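You operate a simulated robot arm through the tools that you are given. There is no shell and no other tool.

You are at the controls of a simulated robot arm. One attempt, no reset.

TASK
Uncover the DN25 and DN40 flanges and rub the rust off their faces with the brown pad.
Fine: covers laid on the board table; pad back where it lay; the third flange stays covered. What is to be rubbed or washed off counts as gone when no trace of it is left.

Only the result counts: the job must be done as asked and must still hold three seconds after the hand-in. Knocking over, shifting, dropping, spilling or breaking anything else fails it. A push-on lid holds only when it is set on centred and level and pressed home; a screw cap is set on level and turned clockwise until tight.

THE ROBOT
A 6-joint arm with a two-finger gripper, fixed in place. Base frame: the origin is on the floor under the middle of its stand, x ahead of it, y to its left, z up. Readings come in m, degrees, newtons and seconds.
It reaches about 1.206 m from its shoulder. Its first joint turns from -166.0 to 166.0 degrees. Payload 2.45 kg.
Tool frame: the origin (TCP) lies between the finger pads and is the grasp point; the fingertips stand 0.02 m ahead of it; z points along the fingers, y is the line along which they close. The gripper opens to 0.14 m; its body begins 0.168 m behind the TCP.
Orientation is told as [roll, pitch, yaw] about the base's x, y, z axes, in that order, counted from this pose: with the fingers straight down and closing along the base's y, the tool's x points along the base's -x, its y along +y and its z along -z.

THE INTERFACE
- The arm moves only by the tool send_rows. Its argument "motion" is a list of rows, each a list of 6 numbers: the shift along the tool's x, y, z in m, then the turn, a rotation vector about the tool's x, y, z in degrees. In form: [[tx, ty, tz, wx, wy, wz], ...]. A call has 1 to 20 rows; each row shifts and turns the commanded pose from where the row before left it, along the tool's axes as they then stand. "gripper" is the gripper command, from -1 (fully open) to 1 (shut), values between in proportion, set as the call begins (left out, the last holds). Each row takes 0.2 s and may step no farther than 0.05 m and 8.6 degrees from the row before; otherwise, or with a gripper value out of range, the whole call is refused. Where a pose cannot be reached the arm comes as near as it can. A force on the tool above 40 N (or 10 N above the force at the start of the call, whichever is more), or a blocked arm, ends the call early, and 0.2 s more pass. The fingers move at their own pace (about 0.045 m/s each) and stop on an object; they squeeze with about 38 N. The grip force told is the motor's: it shows also when the fingers shut on nothing. Time passes only in rows, and 0.2 s behind the last, so rows that do not move let the fingers close. The reply holds the time, the measured pose of the TCP, the force on the tool along the base axes, the opening and the grip force, in the units named above and with some noise, with the torque about the TCP (base axes, N m) and any sound that the robot's microphone picked up.
- Cameras (640 x 400 px; columns grow to the right, rows downward): "scene" is fixed at [0.2193, 0.6465, 1.6754]; the picture's right is [-0.28, -0.96, 0.00], its down [-0.90, 0.26, -0.34] and it looks along [0.33, -0.09, -0.94] (base axes); focal length 327 px, centre (320, 200). "wrist" rides on the gripper at [0.078, 0.011, -0.209] in the tool frame; the picture's right is [-0.14, 0.99, 0.00], its down [-0.92, -0.13, -0.37] and it looks along [-0.36, -0.05, 0.93] (tool axes); focal length 280 px, centre (320, 200). There is no depth. A picture from a camera that has moved, and an enlarged one, comes with that camera's place and axes in the base frame and with its lens. The place of the scene camera against the robot may be out by one fixed shift of up to 0.018 m in any direction.
- camera(camera): a new picture of that camera. The clock stands still meanwhile.
- inspect(camera, box): a new picture of the part [left, top, right, bottom] of that camera's present view, enlarged. The clock stands still meanwhile.
- job_done(): hands the job in; it is judged then, once.

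Places have to be worked out from the pictures, the camera data and where the tool is seen. Open the gripper and draw the arm clear of the work before you hand the job in, unless the task says otherwise.

The tools are called after ">>>" as name(argument=value, ...) on one line, values as JSON. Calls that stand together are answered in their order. send_rows: Moves the arm, as the interface text tells. Its arguments: {"type":"object","properties":{"motion":{"type":"array","items":{"type":"array","items":{"type":"number"}}},"gripper":{"type":"number"}},"required":["motion"]} The other tools are called the same way: camera (camera) takes a picture; inspect (camera, box) takes an enlarged picture of a part of a camera's view; job_done () hands the job in.

At the start:

```text
clock: 0.0
eef_pos: [0.1489, 0.5465, 1.2208]
tool_rot: [0.1, -0.1, 0.1]
force: [0.0, -1.2, -0.3]
wrist_torque: [-0.01, 0.0, -0.02]
width: 0.1397
grip_force: 0.0
```

scene: 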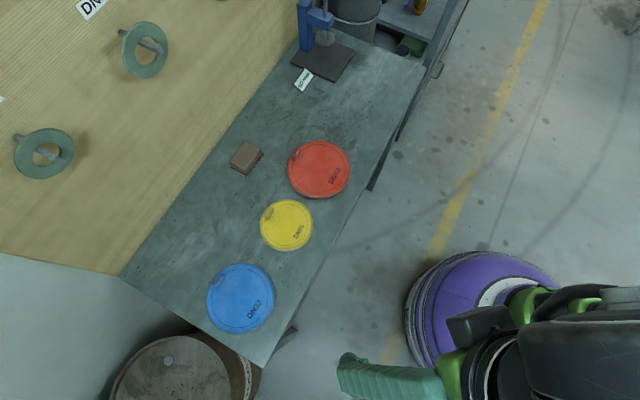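
wrist: 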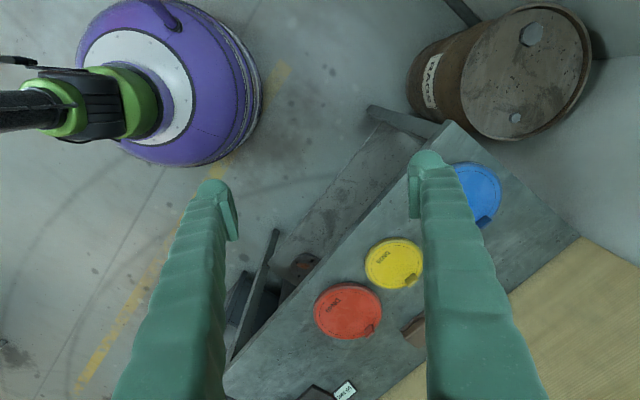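

The scene view shows three coloured covers (red, yellow, blue) and a brown pad on a bench. I'll look closer at each to read the labels and see the shapes.

>>> inspect(camera="scene", box=[180, 180, 340, 340])

>>> inspect(camera="scene", box=[220, 60, 380, 220])

>>> inspect(camera="scene", box=[0, 0, 200, 200])

>>> inspect(camera="wrist", box=[280, 140, 600, 400])

```text
2.50 times, centred on (260, 260) of scene
camera zoom: at [0.2193, 0.6465, 1.6754], right [-0.28, -0.96, 0.0], down [-0.9, 0.26, -0.34], along [0.33, -0.09, -0.94], focal length 817 px, centre (470, 50)
```

zoom: 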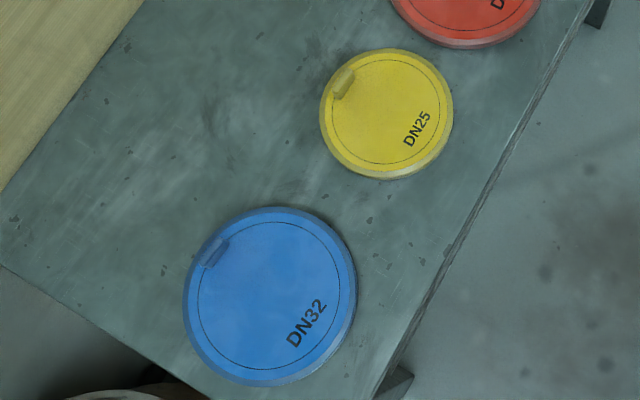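

```text
2.50 times, centred on (300, 140) of scene
camera zoom: at [0.2193, 0.6465, 1.6754], right [-0.28, -0.96, 0.0], down [-0.9, 0.26, -0.34], along [0.33, -0.09, -0.94], focal length 817 px, centre (370, 350)
```

zoom: 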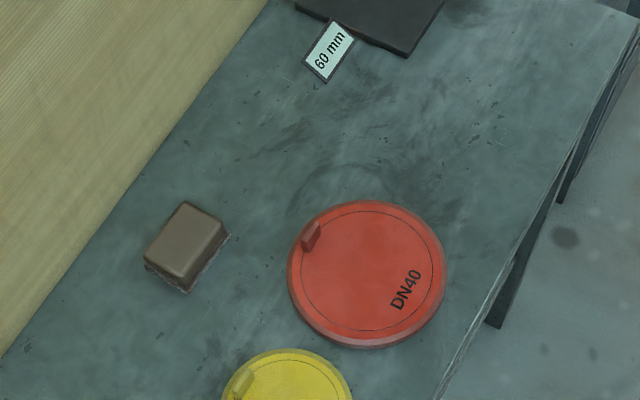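

```text
2.00 times, centred on (100, 100) of scene
camera zoom: at [0.2193, 0.6465, 1.6754], right [-0.28, -0.96, 0.0], down [-0.9, 0.26, -0.34], along [0.33, -0.09, -0.94], focal length 654 px, centre (760, 400)
```

zoom: 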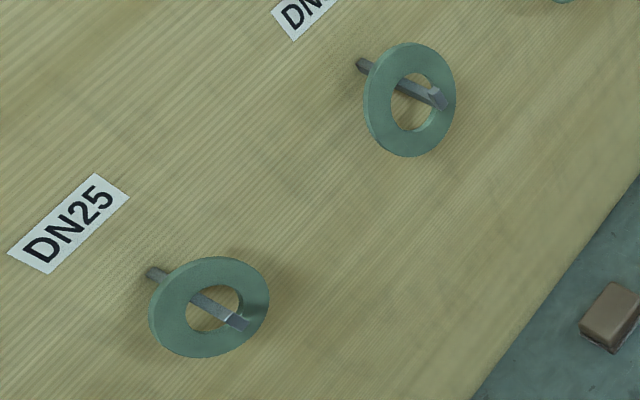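

```text
1.54 times, centred on (440, 270) of wrist
camera zoom: at [0.0698, 0.5579, 1.4285], right [0.14, 0.99, 0.0], down [0.92, -0.13, 0.37], along [0.36, -0.05, -0.93], focal length 431 px, centre (135, 92)
```

zoom: 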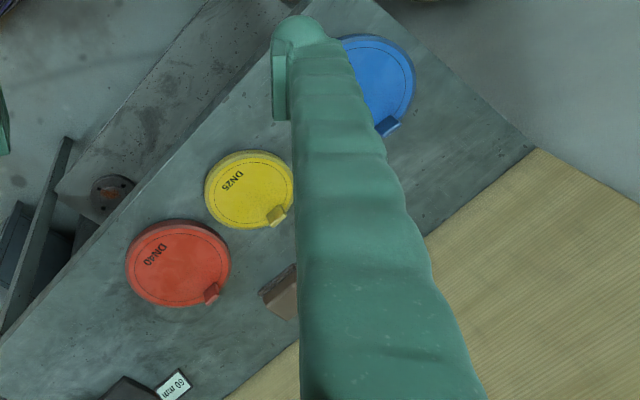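

The covers read DN40 (red), DN25 (yellow) and DN32 (blue). Triangulating puts the yellow lid top near (0.455, 0.672, 0.889), with a small grip tab on each lid's wall side. I'll move nearer above them to get a better wrist view.

>>> send_rows(motion=[[-0.031, 0.012, 0.012, 0, 0, 0], [-0.031, 0.012, 0.012, 0, 0, 0], [-0.031, 0.012, 0.012, 0, 0, 0], [-0.031, 0.012, 0.012, 0, 0, 0], [-0.031, 0.012, 0.012, 0, 0, 0], [-0.031, 0.012, 0.012, 0, 0, 0], [-0.031, 0.012, 0.012, 0, 0, 0], [0, 0, 0, 0, 0, 0]], gripper=-1)

>>> camera(camera="wrist")

>>> camera(camera="scene")

```text
clock: 1.8
eef_pos: [0.365, 0.6313, 1.1367]
tool_rot: [0.0, 0.0, 0.0]
force: [0.2, 0.2, 0.4]
wrist_torque: [0.02, -0.01, -0.01]
width: 0.1403
grip_force: 0.0
```

```text
taken
camera wrist: at [0.2869, 0.6424, 1.3448], right [0.14, 0.99, 0.0], down [0.92, -0.13, 0.37], along [0.36, -0.05, -0.93], focal length 280 px, centre (320, 200)
```

wrist: 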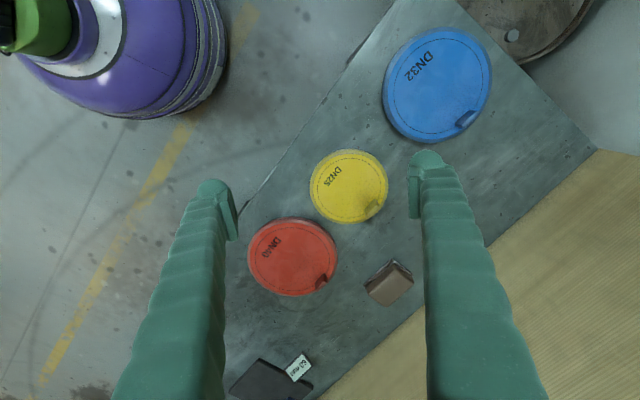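

```text
taken
```

scene: 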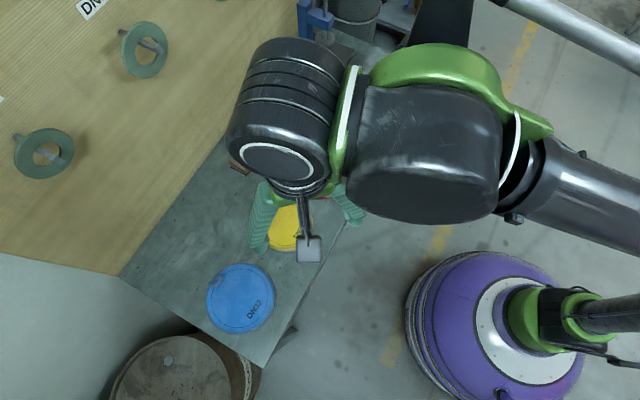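

The wrist view now shows all three lids and the pad. I'll enlarge them to measure centres and tabs.

>>> inspect(camera="wrist", box=[240, 130, 420, 310])

>>> inspect(camera="wrist", box=[370, 0, 530, 160])

>>> inspect(camera="wrist", box=[220, 240, 440, 400])

```text
2.22 times, centred on (330, 220) of wrist
camera zoom: at [0.2869, 0.6424, 1.3448], right [0.14, 0.99, 0.0], down [0.92, -0.13, 0.37], along [0.36, -0.05, -0.93], focal length 623 px, centre (298, 156)
```

zoom: 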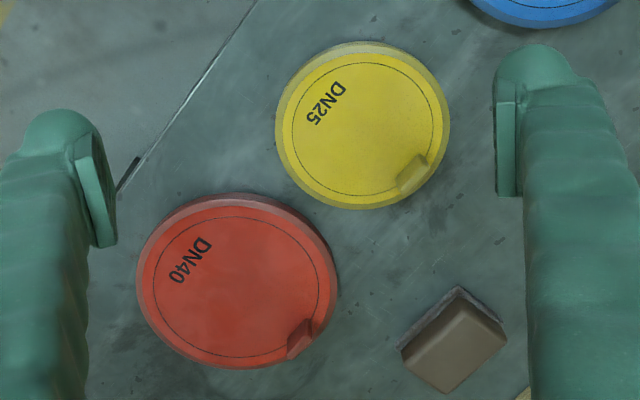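

```text
2.50 times, centred on (450, 80) of wrist
camera zoom: at [0.2869, 0.6424, 1.3448], right [0.14, 0.99, 0.0], down [0.92, -0.13, 0.37], along [0.36, -0.05, -0.93], focal length 701 px, centre (-5, 500)
```

zoom: 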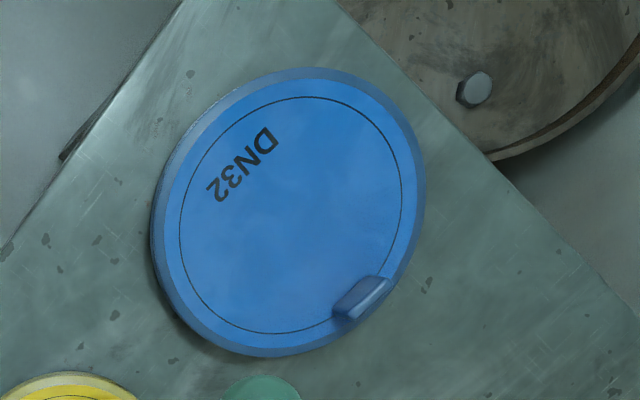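

```text
2.50 times, centred on (330, 320) of wrist
camera zoom: at [0.2869, 0.6424, 1.3448], right [0.14, 0.99, 0.0], down [0.92, -0.13, 0.37], along [0.36, -0.05, -0.93], focal length 701 px, centre (295, -100)
```

zoom: 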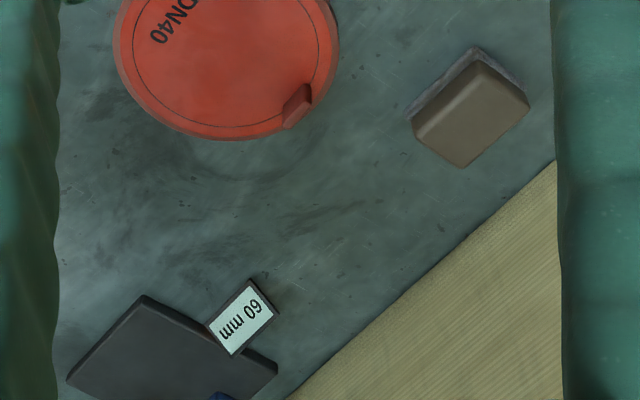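

Two wrist views agree on the yellow lid centre at about (0.435, 0.67), top near z 0.90, with its tab pointing about 35° from base x. I'll come down a bit and turn the gripper so it closes along the tab's radial direction, then take another look.

>>> send_rows(motion=[[-0.03, 0.015, 0.03, 0, 0, 0], [-0.025, 0.015, 0.03, 0, 0, 0], [0, 0, 0, 0, 0, 7.857], [0, 0, 0, 0, 0, 7.857], [0, 0, 0, 0, 0, 7.857], [0, 0, 0, 0, 0, 7.857], [0, 0, 0, 0, 0, 7.857], [0, 0, 0, 0, 0, 7.857], [0, 0, 0, 0, 0, 7.857], [0, 0, 0, 0, 0, 0]])

>>> camera(camera="wrist")

>>> camera(camera="scene")

```text
clock: 4.0
eef_pos: [0.4202, 0.6606, 1.0765]
tool_rot: [0.0, 0.0, -55.1]
force: [0.3, -0.2, -0.1]
wrist_torque: [-0.02, 0.01, 0.01]
width: 0.14
grip_force: 0.0
```

```text
taken
camera wrist: at [0.3845, 0.7314, 1.2845], right [0.89, 0.45, 0.0], down [0.42, -0.83, 0.37], along [0.17, -0.33, -0.93], focal length 280 px, centre (320, 200)
```

wrist: 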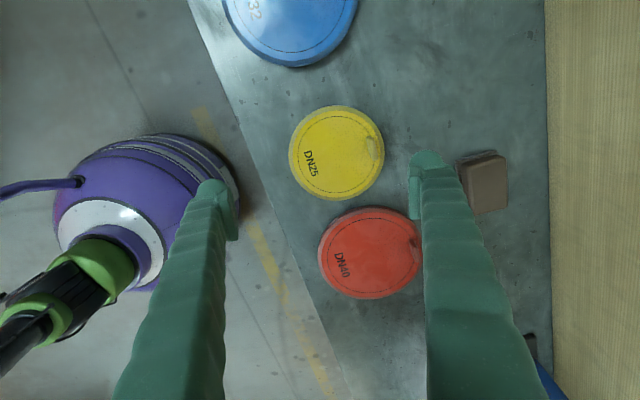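

```text
taken
```

scene: 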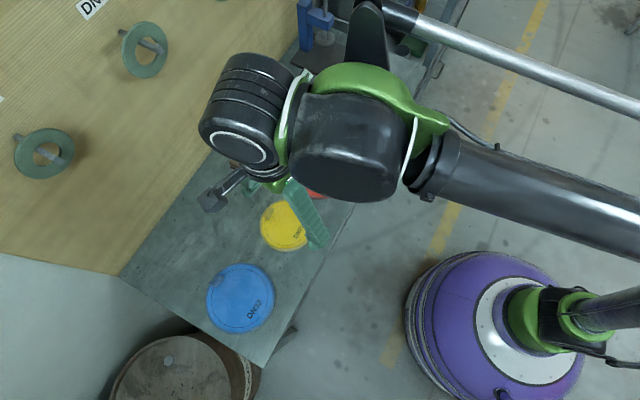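

Yaw is now aligned with the table. I'll enlarge the yellow lid and the red lid and pad areas for precise measurement.

>>> inspect(camera="wrist", box=[280, 90, 400, 210])

>>> inspect(camera="wrist", box=[300, 130, 560, 310])

```text
3.33 times, centred on (340, 150) of wrist
camera zoom: at [0.3845, 0.7314, 1.2845], right [0.89, 0.45, 0.0], down [0.42, -0.83, 0.37], along [0.17, -0.33, -0.93], focal length 935 px, centre (253, 367)
```

zoom: 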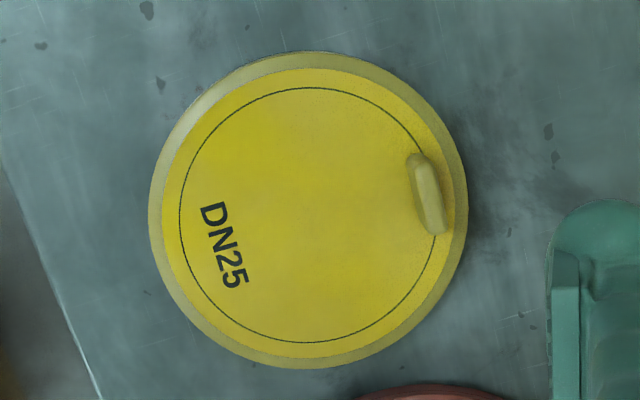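

```text
2.22 times, centred on (430, 220) of wrist
camera zoom: at [0.3845, 0.7314, 1.2845], right [0.89, 0.45, 0.0], down [0.42, -0.83, 0.37], along [0.17, -0.33, -0.93], focal length 623 px, centre (76, 156)
```

zoom: 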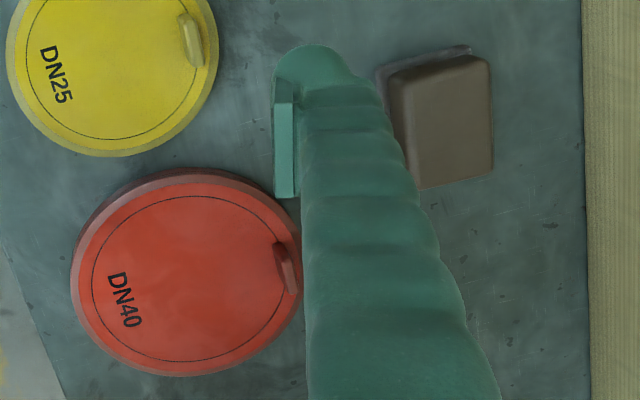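

The views agree: yellow lid centre about (0.4415, 0.670), top z about 0.90, tab at about (0.480, 0.699), roughly 33 mm long and 11 mm thick. I'll move right above the tab at z 1.0 and check the alignment.

>>> send_rows(motion=[[-0.001, 0.024, 0.0255, 0, 0, 0], [-0.001, 0.024, 0.0255, 0, 0, 0], [-0.001, 0.0235, 0.0255, 0, 0, 0], [0, 0, 0, 0, 0, 0]])

>>> camera(camera="wrist")

>>> inspect(camera="wrist", box=[220, 130, 420, 255])

```text
clock: 5.0
eef_pos: [0.4792, 0.6992, 0.9998]
tool_rot: [0.0, 0.0, -55.0]
force: [0.1, -0.4, -0.4]
wrist_torque: [-0.02, -0.01, -0.01]
width: 0.1399
grip_force: 0.0
```

```text
taken
camera wrist: at [0.4435, 0.7692, 1.2077], right [0.89, 0.45, 0.0], down [0.42, -0.83, 0.37], along [0.17, -0.33, -0.93], focal length 280 px, centre (320, 200)
```

wrist: 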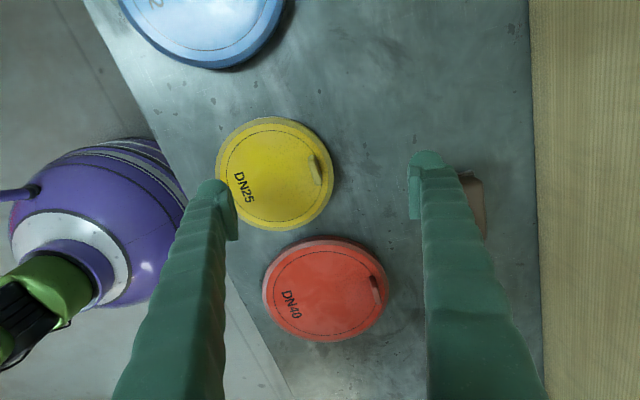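

```text
3.20 times, centred on (320, 192) of wrist
camera zoom: at [0.4435, 0.7692, 1.2077], right [0.89, 0.45, 0.0], down [0.42, -0.83, 0.37], along [0.17, -0.33, -0.93], focal length 897 px, centre (320, 224)
```

zoom: 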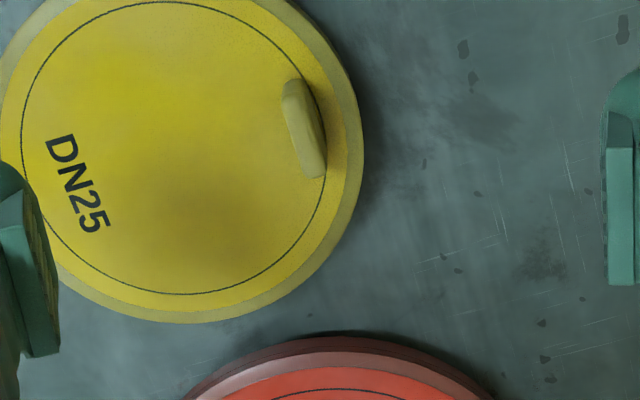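

The label's text direction gives the tab's radial direction as about 44°. I'll turn to yaw −46, half-close the fingers to about 5 cm, come down to z 0.96 and check.

>>> send_rows(motion=[[0, 0, 0, 0, 0, -4.5], [0, 0, 0, 0, 0, -4.5], [0, -0.004, 0.02, 0, 0, 0], [0, 0, 0.02, 0, 0, 0], [0, 0, 0, 0, 0, 0], [0, 0, 0, 0, 0, 0]], gripper=0.28)

>>> camera(camera="wrist")

>>> inspect(camera="wrist", box=[220, 130, 420, 255])

>>> inspect(camera="scene", box=[210, 150, 370, 250])

```text
clock: 6.4
eef_pos: [0.4779, 0.6974, 0.9611]
tool_rot: [-0.1, -0.1, -46.0]
force: [-0.2, 1.1, 0.6]
wrist_torque: [-0.01, 0.0, 0.03]
width: 0.0506
grip_force: 0.1
```

```text
taken
camera wrist: at [0.4312, 0.7606, 1.1678], right [0.81, 0.59, 0.0], down [0.55, -0.75, 0.37], along [0.22, -0.3, -0.93], focal length 280 px, centre (320, 200)
```

wrist: 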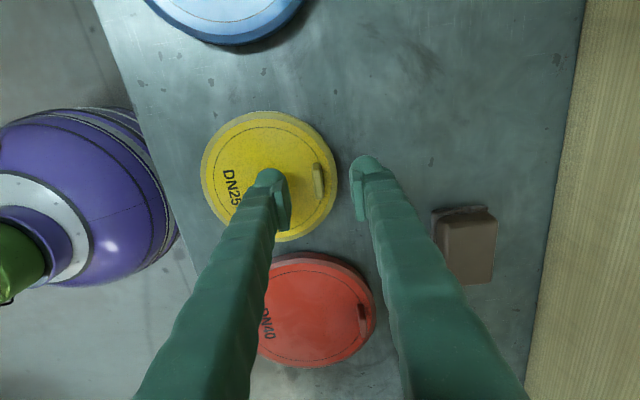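

```text
3.20 times, centred on (320, 192) of wrist
camera zoom: at [0.4312, 0.7606, 1.1678], right [0.81, 0.59, 0.0], down [0.55, -0.75, 0.37], along [0.22, -0.3, -0.93], focal length 897 px, centre (320, 224)
```

zoom: 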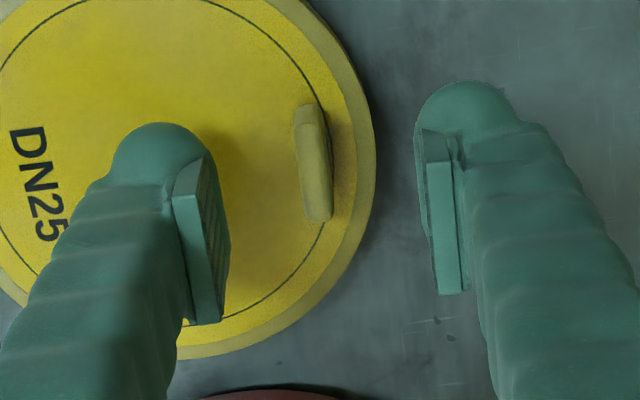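

```text
4.00 times, centred on (290, 200) of scene
camera zoom: at [0.2193, 0.6465, 1.6754], right [-0.28, -0.96, 0.0], down [-0.9, 0.26, -0.34], along [0.33, -0.09, -0.94], focal length 1307 px, centre (440, 200)
```

zoom: 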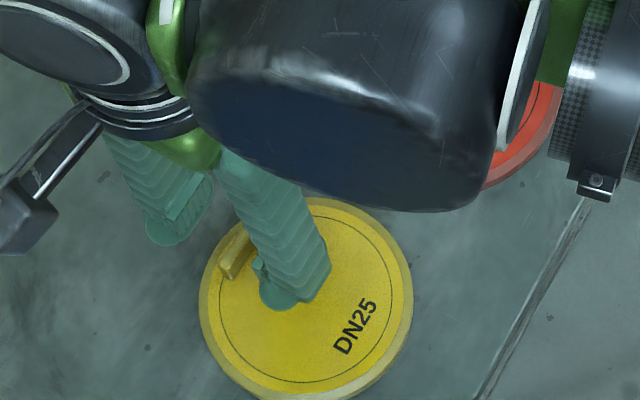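

The tab sits centred between the fingers, within about 2.5 mm, and aligned. I'll shift slightly and descend with a check on the forces.

>>> send_rows(motion=[[-0.0025, -0.0024, 0.01, 0, 0, 0], [0, 0, 0.01, 0, 0, 0], [0, 0, 0.01, 0, 0, 0], [0, 0, 0.004, 0, 0, 0], [0, 0, 0, 0, 0, 0]])

>>> camera(camera="wrist")

>>> inspect(camera="wrist", box=[240, 130, 400, 230])

>>> inspect(camera="scene", box=[210, 150, 370, 250])

```text
clock: 7.1
eef_pos: [0.477, 0.6924, 0.942]
tool_rot: [0.1, 0.0, -46.1]
force: [1.2, 4.5, 27.6]
wrist_torque: [-0.61, 0.69, -0.07]
width: 0.0489
grip_force: 0.0
stopped in row 3: the force on the tool passed its limit at 66 N (the readings are from after the stop); the commanded pose is now the measured one
```

```text
taken
camera wrist: at [0.4303, 0.7563, 1.1503], right [0.81, 0.59, 0.0], down [0.55, -0.75, 0.37], along [0.22, -0.3, -0.93], focal length 280 px, centre (320, 200)
```

wrist: 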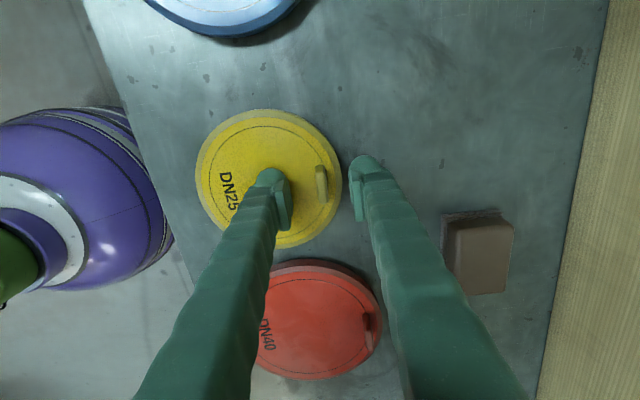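

```text
4.00 times, centred on (320, 180) of wrist
camera zoom: at [0.4303, 0.7563, 1.1503], right [0.81, 0.59, 0.0], down [0.55, -0.75, 0.37], along [0.22, -0.3, -0.93], focal length 1122 px, centre (320, 280)
```

zoom: 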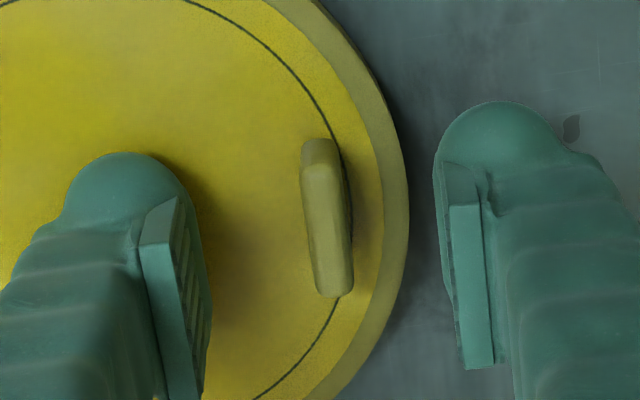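

```text
4.00 times, centred on (290, 200) of scene
camera zoom: at [0.2193, 0.6465, 1.6754], right [-0.28, -0.96, 0.0], down [-0.9, 0.26, -0.34], along [0.33, -0.09, -0.94], focal length 1307 px, centre (440, 200)
```

zoom: 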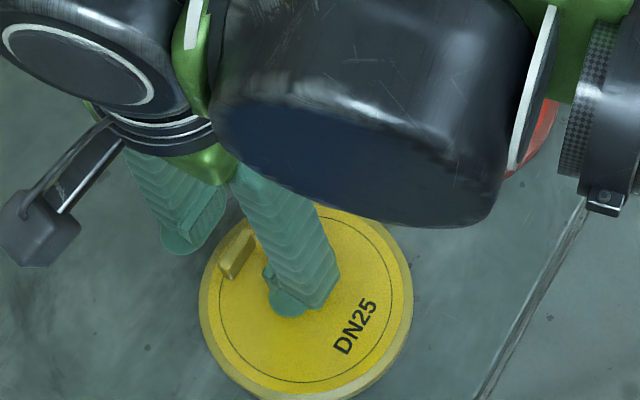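

Contact came at TCP z 0.942, so the lid top is at about z 0.92, higher than I had worked out. The tab stands between the pads. I'll back off 3 mm, centre on the tab and close gently.

>>> send_rows(motion=[[0, 0, -0.003, 0, 0, 0], [0.004, 0.002, 0, 0, 0, 0], [0, 0, 0, 0, 0, 0]])

>>> inspect(camera="wrist", box=[240, 130, 400, 230])

```text
clock: 7.9
eef_pos: [0.4771, 0.6988, 0.9429]
tool_rot: [0.0, 0.0, -46.0]
force: [0.1, 0.3, -0.4]
wrist_torque: [-0.01, 0.02, -0.02]
width: 0.0504
grip_force: 0.0
```

```text
4.00 times, centred on (320, 180) of wrist
camera zoom: at [0.4296, 0.7613, 1.1518], right [0.81, 0.59, 0.0], down [0.55, -0.75, 0.37], along [0.22, -0.3, -0.93], focal length 1122 px, centre (320, 280)
```

zoom: 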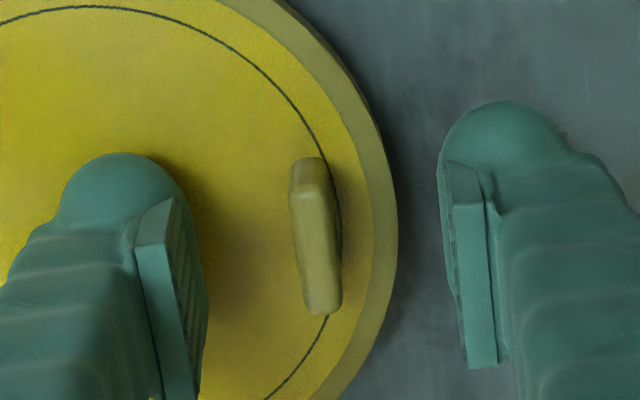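

Force is back to zero and the tab is centred. I'll close on it now.

>>> send_rows(motion=[[0, 0, 0, 0, 0, 0], [0, 0, 0, 0, 0, 0], [0, 0, 0, 0, 0, 0], [0, 0, 0, 0, 0, 0]], gripper=1)

>>> inspect(camera="wrist", box=[240, 130, 400, 230])

```text
clock: 8.9
eef_pos: [0.4763, 0.6983, 0.9442]
tool_rot: [0.0, 0.0, -46.1]
force: [-0.2, 0.1, 1.2]
wrist_torque: [0.01, -0.08, -0.01]
width: 0.0065
grip_force: 34.3
heard: snap
```

```text
4.00 times, centred on (320, 180) of wrist
camera zoom: at [0.4295, 0.7613, 1.1519], right [0.81, 0.59, 0.0], down [0.55, -0.75, 0.37], along [0.22, -0.3, -0.93], focal length 1122 px, centre (320, 280)
```

zoom: 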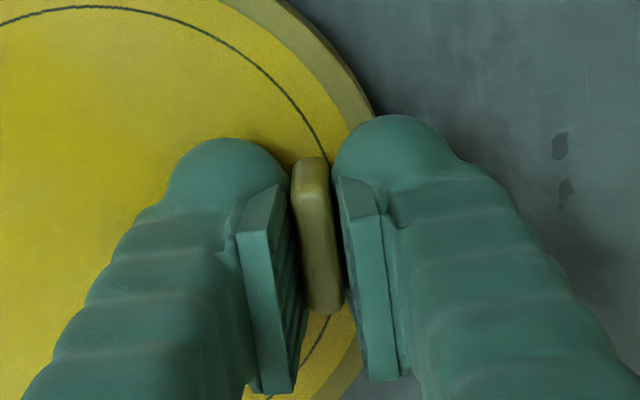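

The gripper holds the tab (6.5 mm wide, 34 N) and a "snap" was heard, most likely the push-on lid letting go. I'll lift slowly and check.

>>> send_rows(motion=[[0, 0, -0.005, 0, 0, 0], [0, 0, -0.005, 0, 0, 0], [0, 0, -0.01, 0, 0, 0], [0, 0, 0, 0, 0, 0]])

>>> camera(camera="wrist")

>>> inspect(camera="scene", box=[210, 150, 370, 250])

```text
clock: 9.9
eef_pos: [0.4771, 0.6968, 0.9649]
tool_rot: [0.1, 0.0, -46.0]
force: [0.5, 0.0, 12.0]
wrist_torque: [0.06, 0.0, -0.02]
width: 0.0062
grip_force: 29.6
heard: snap
```

```text
taken
camera wrist: at [0.4296, 0.7608, 1.1727], right [0.81, 0.59, 0.0], down [0.55, -0.75, 0.37], along [0.22, -0.3, -0.93], focal length 280 px, centre (320, 200)
```

wrist: 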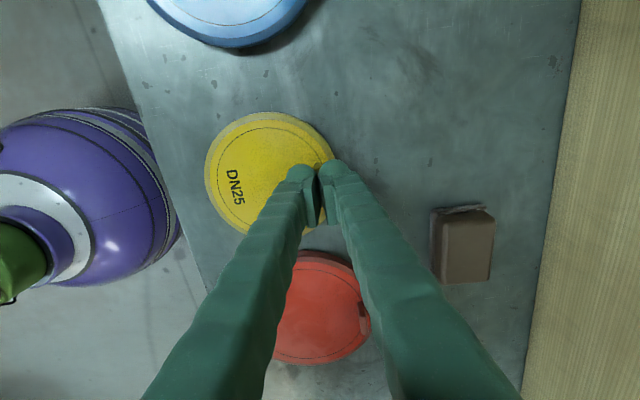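

```text
4.00 times, centred on (290, 200) of scene
camera zoom: at [0.2193, 0.6465, 1.6754], right [-0.28, -0.96, 0.0], down [-0.9, 0.26, -0.34], along [0.33, -0.09, -0.94], focal length 1307 px, centre (440, 200)
```

zoom: 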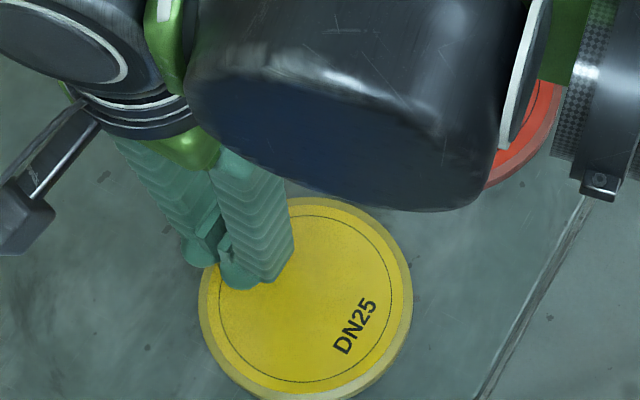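

The lid looks unmoved in the scene view, so I need to see whether the tab slipped out of the fingers.

>>> inspect(camera="wrist", box=[200, 100, 400, 240])

>>> send_rows(motion=[[0, 0, 0, 0, 0, 0]])

```text
2.86 times, centred on (300, 170) of wrist
camera zoom: at [0.4296, 0.7608, 1.1727], right [0.81, 0.59, 0.0], down [0.55, -0.75, 0.37], along [0.22, -0.3, -0.93], focal length 801 px, centre (377, 286)
```

zoom: 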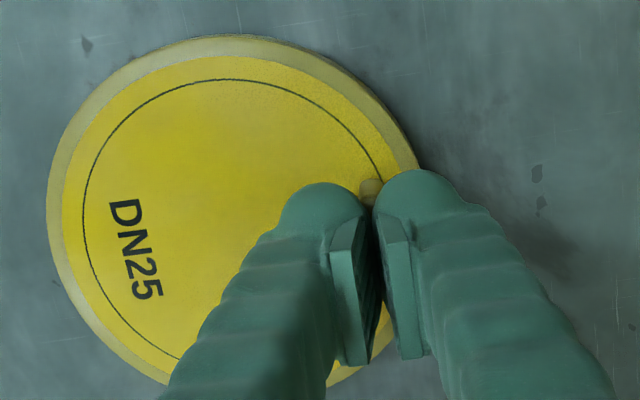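

```text
clock: 10.3
eef_pos: [0.4761, 0.6976, 0.9633]
tool_rot: [0.0, 0.1, -46.0]
force: [2.0, 3.2, 17.2]
wrist_torque: [0.06, -0.08, 0.03]
width: 0.0064
grip_force: 29.9
```

The fingers appear to have slid up the tab and now pinch its top edge, with an upward force of about 17 N, while the lid stayed put. I'll open, go back down and look before gripping again.

>>> send_rows(motion=[[0, 0, 0, 0, 0, 0], [0, 0, 0, 0, 0, 0], [0, 0, 0, 0, 0, 0]], gripper=0.28)

>>> inspect(camera="wrist", box=[200, 100, 400, 240])

>>> inspect(camera="scene", box=[210, 150, 370, 250])

```text
clock: 11.1
eef_pos: [0.4761, 0.6974, 0.9634]
tool_rot: [0.0, 0.1, -46.0]
force: [-0.2, -0.6, 0.2]
wrist_torque: [-0.01, 0.0, -0.02]
width: 0.0503
grip_force: 0.1
```

```text
2.86 times, centred on (300, 170) of wrist
camera zoom: at [0.4298, 0.7612, 1.1718], right [0.81, 0.59, 0.0], down [0.55, -0.75, 0.37], along [0.22, -0.3, -0.93], focal length 801 px, centre (377, 286)
```

zoom: 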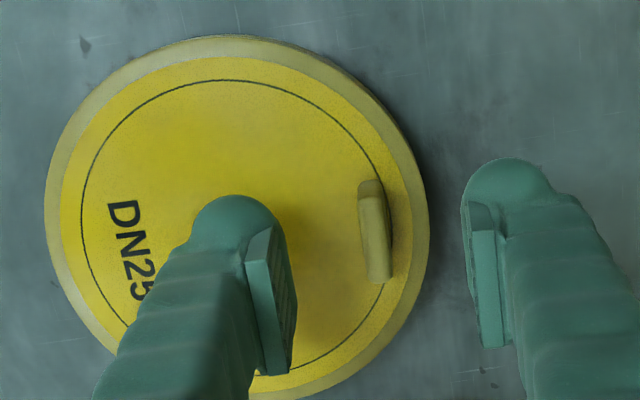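

```text
4.00 times, centred on (290, 200) of scene
camera zoom: at [0.2193, 0.6465, 1.6754], right [-0.28, -0.96, 0.0], down [-0.9, 0.26, -0.34], along [0.33, -0.09, -0.94], focal length 1307 px, centre (440, 200)
```

zoom: 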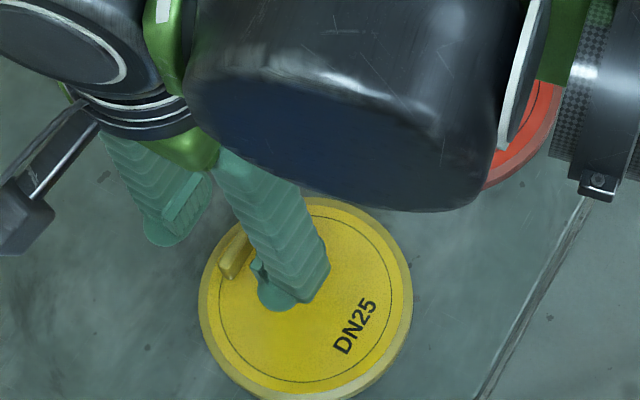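

The lid and tab look intact and still seated. I'll go down again to just above the lid face, grip the tab, and pull up in small steps while watching the force.

>>> send_rows(motion=[[0, 0, 0.01, 0, 0, 0], [0, 0, 0.006, 0, 0, 0], [0, 0, 0.004, 0, 0, 0], [0, 0, 0.001, 0, 0, 0], [0, 0, 0, 0, 0, 0]])

>>> inspect(camera="wrist", box=[240, 130, 400, 230])

```text
clock: 12.3
eef_pos: [0.4761, 0.6982, 0.9435]
tool_rot: [-0.1, -0.1, -46.0]
force: [0.6, 0.5, 1.8]
wrist_torque: [-0.05, 0.05, -0.02]
width: 0.0505
grip_force: 0.2
```

```text
4.00 times, centred on (320, 180) of wrist
camera zoom: at [0.4299, 0.761, 1.1508], right [0.81, 0.59, 0.0], down [0.55, -0.75, 0.37], along [0.22, -0.3, -0.93], focal length 1122 px, centre (320, 280)
```

zoom: 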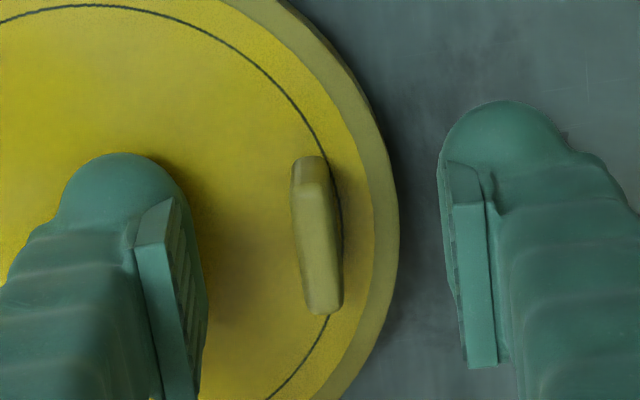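

There is only a light touch (1.8 N), so the fingertips are at the lid face. I'll close on the tab at full depth.

>>> send_rows(motion=[[0, 0, 0, 0, 0, 0], [0, 0, 0, 0, 0, 0], [0, 0, 0, 0, 0, 0], [0, 0, 0, 0, 0, 0]], gripper=1)

>>> send_rows(motion=[[0, 0, -0.002, 0, 0, 0], [0, 0, -0.002, 0, 0, 0]])

```text
clock: 13.3
eef_pos: [0.4776, 0.6975, 0.9428]
tool_rot: [0.1, 0.0, -46.1]
force: [7.3, 8.2, 14.2]
wrist_torque: [0.11, -0.04, 0.1]
width: 0.0064
grip_force: 34.7
```

```text
clock: 13.9
eef_pos: [0.4757, 0.6975, 0.9468]
tool_rot: [0.0, 0.0, -46.1]
force: [-0.3, -0.7, -0.7]
wrist_torque: [0.0, -0.01, -0.03]
width: 0.0065
grip_force: 34.9
heard: snap
```

A snap came with the first 4 mm of lift and the force is near zero. I'll check with a picture whether the lid is now free.

>>> inspect(camera="wrist", box=[200, 100, 400, 240])

>>> inspect(camera="scene", box=[210, 150, 370, 250])

```text
2.86 times, centred on (300, 170) of wrist
camera zoom: at [0.4298, 0.7614, 1.1549], right [0.81, 0.59, 0.0], down [0.55, -0.75, 0.37], along [0.22, -0.3, -0.93], focal length 801 px, centre (377, 286)
```

zoom: 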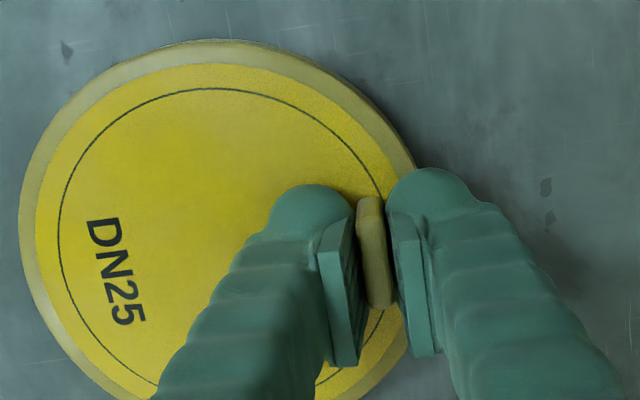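

```text
4.00 times, centred on (290, 200) of scene
camera zoom: at [0.2193, 0.6465, 1.6754], right [-0.28, -0.96, 0.0], down [-0.9, 0.26, -0.34], along [0.33, -0.09, -0.94], focal length 1307 px, centre (440, 200)
```

zoom: 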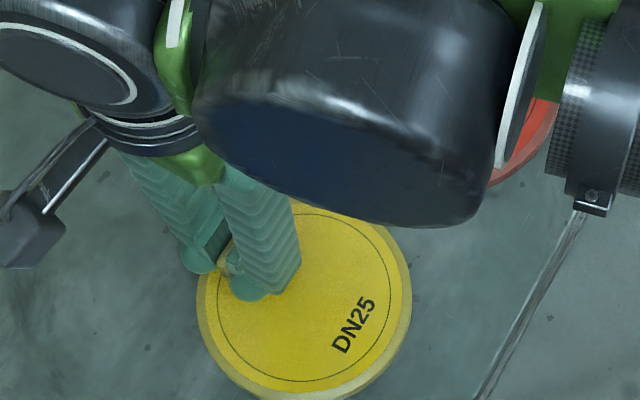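

The lid has shifted slightly in both views, so it may be loose. I'll continue lifting slowly by 8 mm and check.

>>> send_rows(motion=[[0, 0, -0.002, 0, 0, 0], [0, 0, -0.002, 0, 0, 0], [0, 0, -0.002, 0, 0, 0], [0, 0, -0.002, 0, 0, 0], [0, 0, 0, 0, 0, 0]])

>>> inspect(camera="wrist", box=[200, 100, 400, 240])

>>> inspect(camera="scene", box=[210, 150, 370, 250])

```text
clock: 15.1
eef_pos: [0.4774, 0.6967, 0.9544]
tool_rot: [0.0, 0.0, -46.0]
force: [-0.7, -0.3, -0.7]
wrist_torque: [-0.01, -0.06, 0.02]
width: 0.0065
grip_force: 34.2
```

```text
2.86 times, centred on (300, 170) of wrist
camera zoom: at [0.4294, 0.7614, 1.1627], right [0.81, 0.59, 0.0], down [0.55, -0.75, 0.37], along [0.22, -0.3, -0.93], focal length 801 px, centre (377, 286)
```

zoom: 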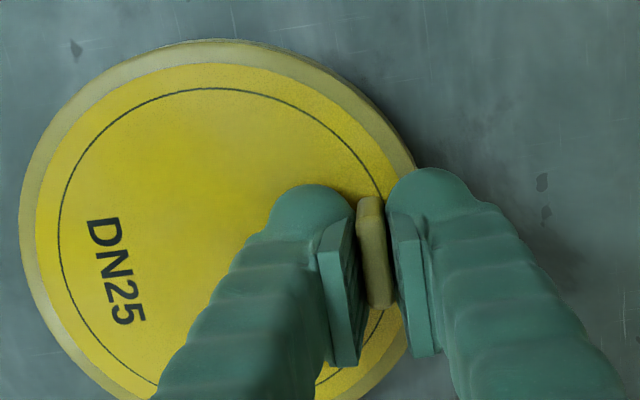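

```text
4.00 times, centred on (290, 200) of scene
camera zoom: at [0.2193, 0.6465, 1.6754], right [-0.28, -0.96, 0.0], down [-0.9, 0.26, -0.34], along [0.33, -0.09, -0.94], focal length 1307 px, centre (440, 200)
```

zoom: 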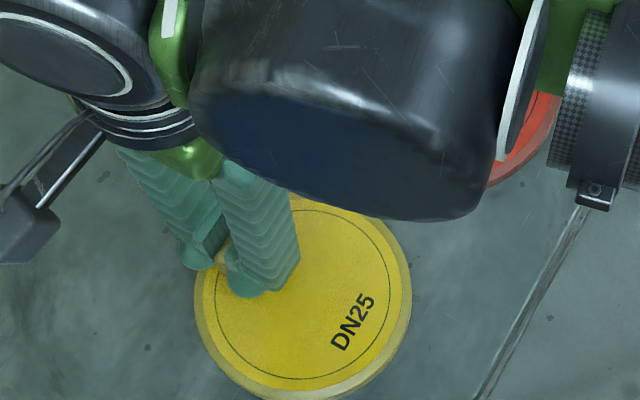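

The lid is now riding with the gripper. Before choosing where to lay it, I'll look at the surroundings to be sure which surface is the board table.

>>> inspect(camera="scene", box=[0, 200, 320, 400])

>>> inspect(camera="scene", box=[260, 0, 480, 130])

>>> inspect(camera="scene", box=[0, 0, 320, 200])

```text
2.00 times, centred on (160, 300) of scene
camera zoom: at [0.2193, 0.6465, 1.6754], right [-0.28, -0.96, 0.0], down [-0.9, 0.26, -0.34], along [0.33, -0.09, -0.94], focal length 654 px, centre (640, 0)
```

zoom: 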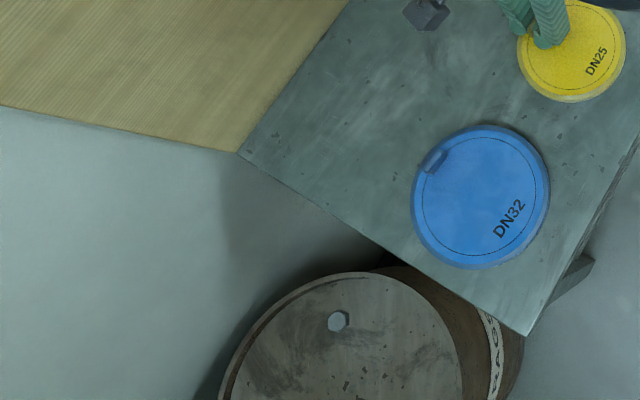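

```text
2.91 times, centred on (370, 65) of scene
camera zoom: at [0.2193, 0.6465, 1.6754], right [-0.28, -0.96, 0.0], down [-0.9, 0.26, -0.34], along [0.33, -0.09, -0.94], focal length 951 px, centre (174, 593)
```

zoom: 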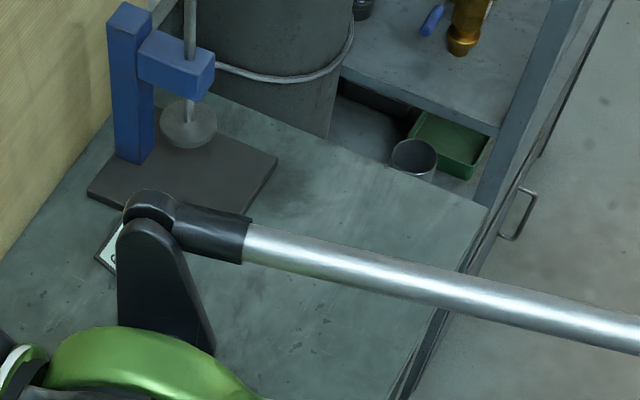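

```text
2.00 times, centred on (160, 100) of scene
camera zoom: at [0.2193, 0.6465, 1.6754], right [-0.28, -0.96, 0.0], down [-0.9, 0.26, -0.34], along [0.33, -0.09, -0.94], focal length 654 px, centre (640, 400)
```

zoom: 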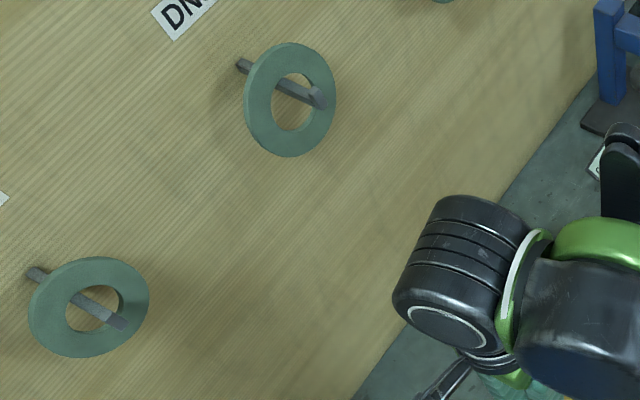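

The green-grey table in front of the gasket board is the only table near, so that's the board table. Pegs with gaskets stick out of the wall over its rear strip at about z 1.3, so I'll lay the covers on the clear front right part. First I'll lift the yellow lid.

>>> send_rows(motion=[[0, 0, -0.01, 0, 0, 0], [0, 0, -0.02, 0, 0, 0], [0, 0, -0.03, 0, 0, 0], [0, 0, -0.03, 0, 0, 0], [0, 0, -0.01, 0, 0, 0], [0, 0, 0, 0, 0, 0]])

>>> camera(camera="wrist")

>>> camera(camera="scene")

```text
clock: 16.5
eef_pos: [0.4754, 0.6976, 1.0546]
tool_rot: [-0.1, 0.1, -46.0]
force: [0.1, 0.5, -0.9]
wrist_torque: [-0.01, 0.01, 0.0]
width: 0.0064
grip_force: 34.6
```

```text
taken
camera wrist: at [0.4288, 0.761, 1.2623], right [0.81, 0.59, 0.0], down [0.55, -0.75, 0.37], along [0.22, -0.3, -0.93], focal length 280 px, centre (320, 200)
```

wrist: 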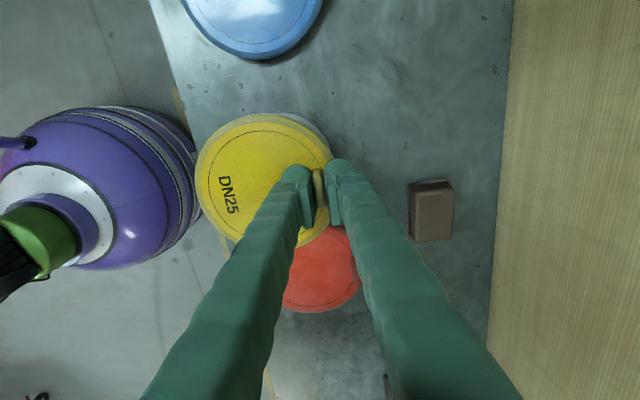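

```text
taken
```

scene: 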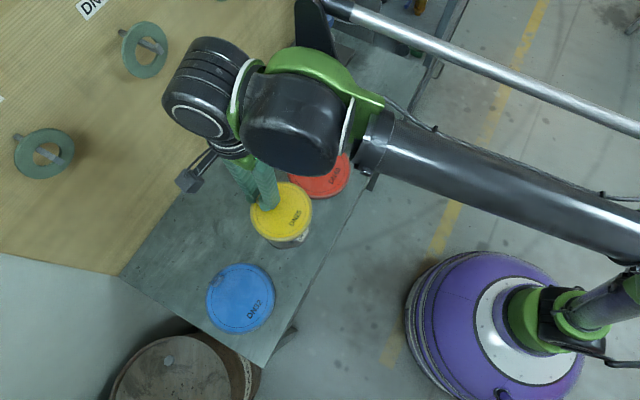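

The lid is in the air and the flange is visible below. I'll carry it sideways along the table to the free right part, at constant height and orientation.

>>> send_rows(motion=[[-0.02, 0.001, 0, 0, 0, 0], [-0.035, 0.001, 0, 0, 0, 0], [-0.044, 0.001, 0, 0, 0, 0], [-0.044, 0.001, 0, 0, 0, 0], [-0.044, 0.001, 0, 0, 0, 0], [-0.044, 0.001, 0, 0, 0, 0], [-0.044, 0.001, 0, 0, 0, 0], [-0.044, 0.001, 0, 0, 0, 0], [-0.044, 0.001, 0, 0, 0, 0], [-0.044, 0.001, 0, 0, 0, 0], [-0.044, 0.001, 0, 0, 0, 0], [-0.044, 0.001, 0, 0, 0, 0], [-0.021, 0, 0, 0, 0, 0], [-0.01, 0, 0, 0, 0, 0], [0, 0, 0, 0, 0, 0]])

>>> camera(camera="wrist")

>>> camera(camera="scene")

```text
clock: 19.7
eef_pos: [0.8506, 0.3267, 1.0539]
tool_rot: [0.1, 0.0, -45.9]
force: [-0.2, 0.3, -0.8]
wrist_torque: [0.01, 0.01, 0.04]
width: 0.0063
grip_force: 34.4
```

```text
taken
camera wrist: at [0.8042, 0.3903, 1.2619], right [0.81, 0.59, 0.0], down [0.55, -0.75, 0.37], along [0.22, -0.3, -0.93], focal length 280 px, centre (320, 200)
```

wrist: 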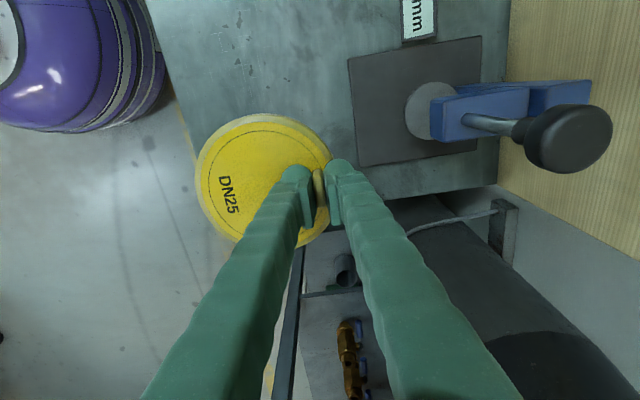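

```text
taken
```

scene: 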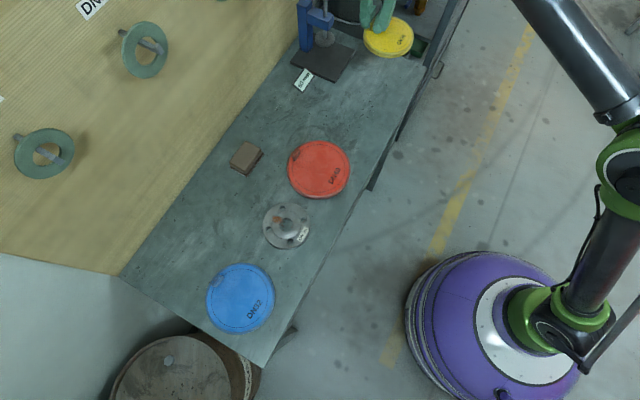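

The scene is clear now: the DN25 flange shows rust patches around its hub, and the lid hangs over the free end of the table. I'll shift back 25 mm from the table's end and lower it.

>>> send_rows(motion=[[0.0125, 0, 0, 0, 0, 0], [0.0125, 0, 0.01, 0, 0, 0], [0, 0, 0.02, 0, 0, 0], [0, 0, 0.02, 0, 0, 0], [0, 0, 0.02, 0, 0, 0], [0, 0, 0.01, 0, 0, 0], [0, 0, 0, 0, 0, 0]])

>>> inspect(camera="scene", box=[240, 0, 480, 150])

>>> inspect(camera="scene", box=[230, 140, 360, 260])

>>> camera(camera="wrist")

```text
clock: 21.3
eef_pos: [0.831, 0.3453, 0.9736]
tool_rot: [0.1, 0.0, -46.0]
force: [-0.4, -0.5, 0.6]
wrist_torque: [0.04, -0.08, 0.01]
width: 0.0062
grip_force: 34.6
```

```text
2.67 times, centred on (360, 75) of scene
camera zoom: at [0.2193, 0.6465, 1.6754], right [-0.28, -0.96, 0.0], down [-0.9, 0.26, -0.34], along [0.33, -0.09, -0.94], focal length 871 px, centre (213, 533)
```

zoom: 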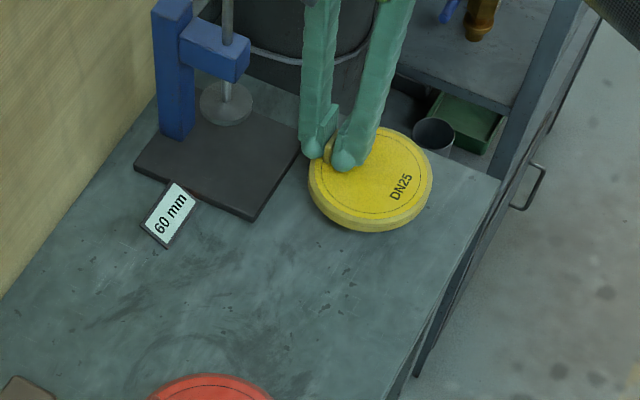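

```text
3.33 times, centred on (295, 200) of scene
camera zoom: at [0.2193, 0.6465, 1.6754], right [-0.28, -0.96, 0.0], down [-0.9, 0.26, -0.34], along [0.33, -0.09, -0.94], focal length 1089 px, centre (403, 200)
```

zoom: 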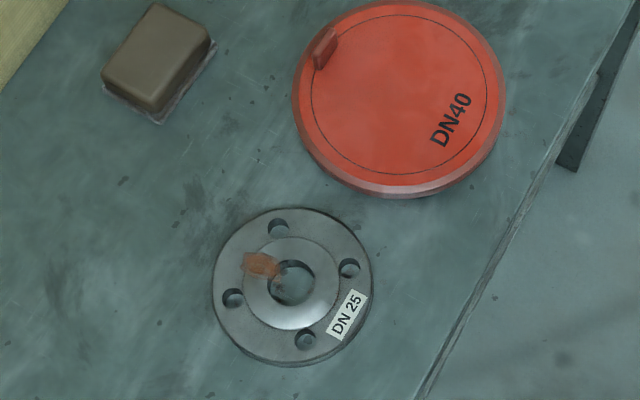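

```text
taken
camera wrist: at [0.7858, 0.4087, 1.1823], right [0.81, 0.59, 0.0], down [0.55, -0.75, 0.37], along [0.22, -0.3, -0.93], focal length 280 px, centre (320, 200)
```

wrist: 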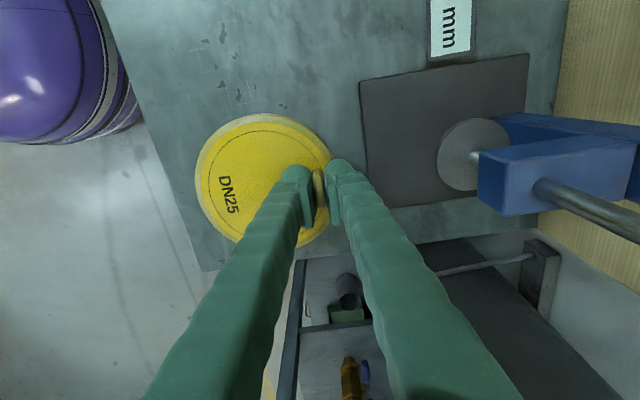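

The rust on DN25 is a patch on the raised ring near the bore. The lid is clear of the press plate and table edges, so I'll lower it in small steps until it touches the table.

>>> send_rows(motion=[[0, 0, 0.006, 0, 0, 0], [0, 0, 0.006, 0, 0, 0], [0, 0, 0.004, 0, 0, 0], [0, 0, 0, 0, 0, 0]])

>>> send_rows(motion=[[0, 0, 0.003, 0, 0, 0], [0, 0, 0.003, 0, 0, 0], [0, 0, 0, 0, 0, 0]])

>>> inspect(camera="scene", box=[300, 0, 460, 100])

```text
clock: 22.3
eef_pos: [0.832, 0.3443, 0.9589]
tool_rot: [0.0, 0.1, -46.0]
force: [0.0, -0.4, -0.2]
wrist_torque: [-0.03, -0.02, 0.0]
width: 0.0066
grip_force: 34.4
```

```text
clock: 23.1
eef_pos: [0.8322, 0.3446, 0.9511]
tool_rot: [0.0, 0.0, -46.1]
force: [-0.6, 0.4, -0.5]
wrist_torque: [-0.01, -0.01, -0.03]
width: 0.0064
grip_force: 34.8
```

```text
4.00 times, centred on (380, 50) of scene
camera zoom: at [0.2193, 0.6465, 1.6754], right [-0.28, -0.96, 0.0], down [-0.9, 0.26, -0.34], along [0.33, -0.09, -0.94], focal length 1307 px, centre (80, 800)
```

zoom: 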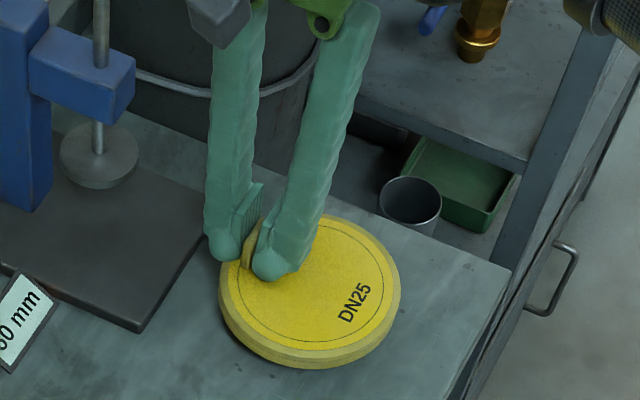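

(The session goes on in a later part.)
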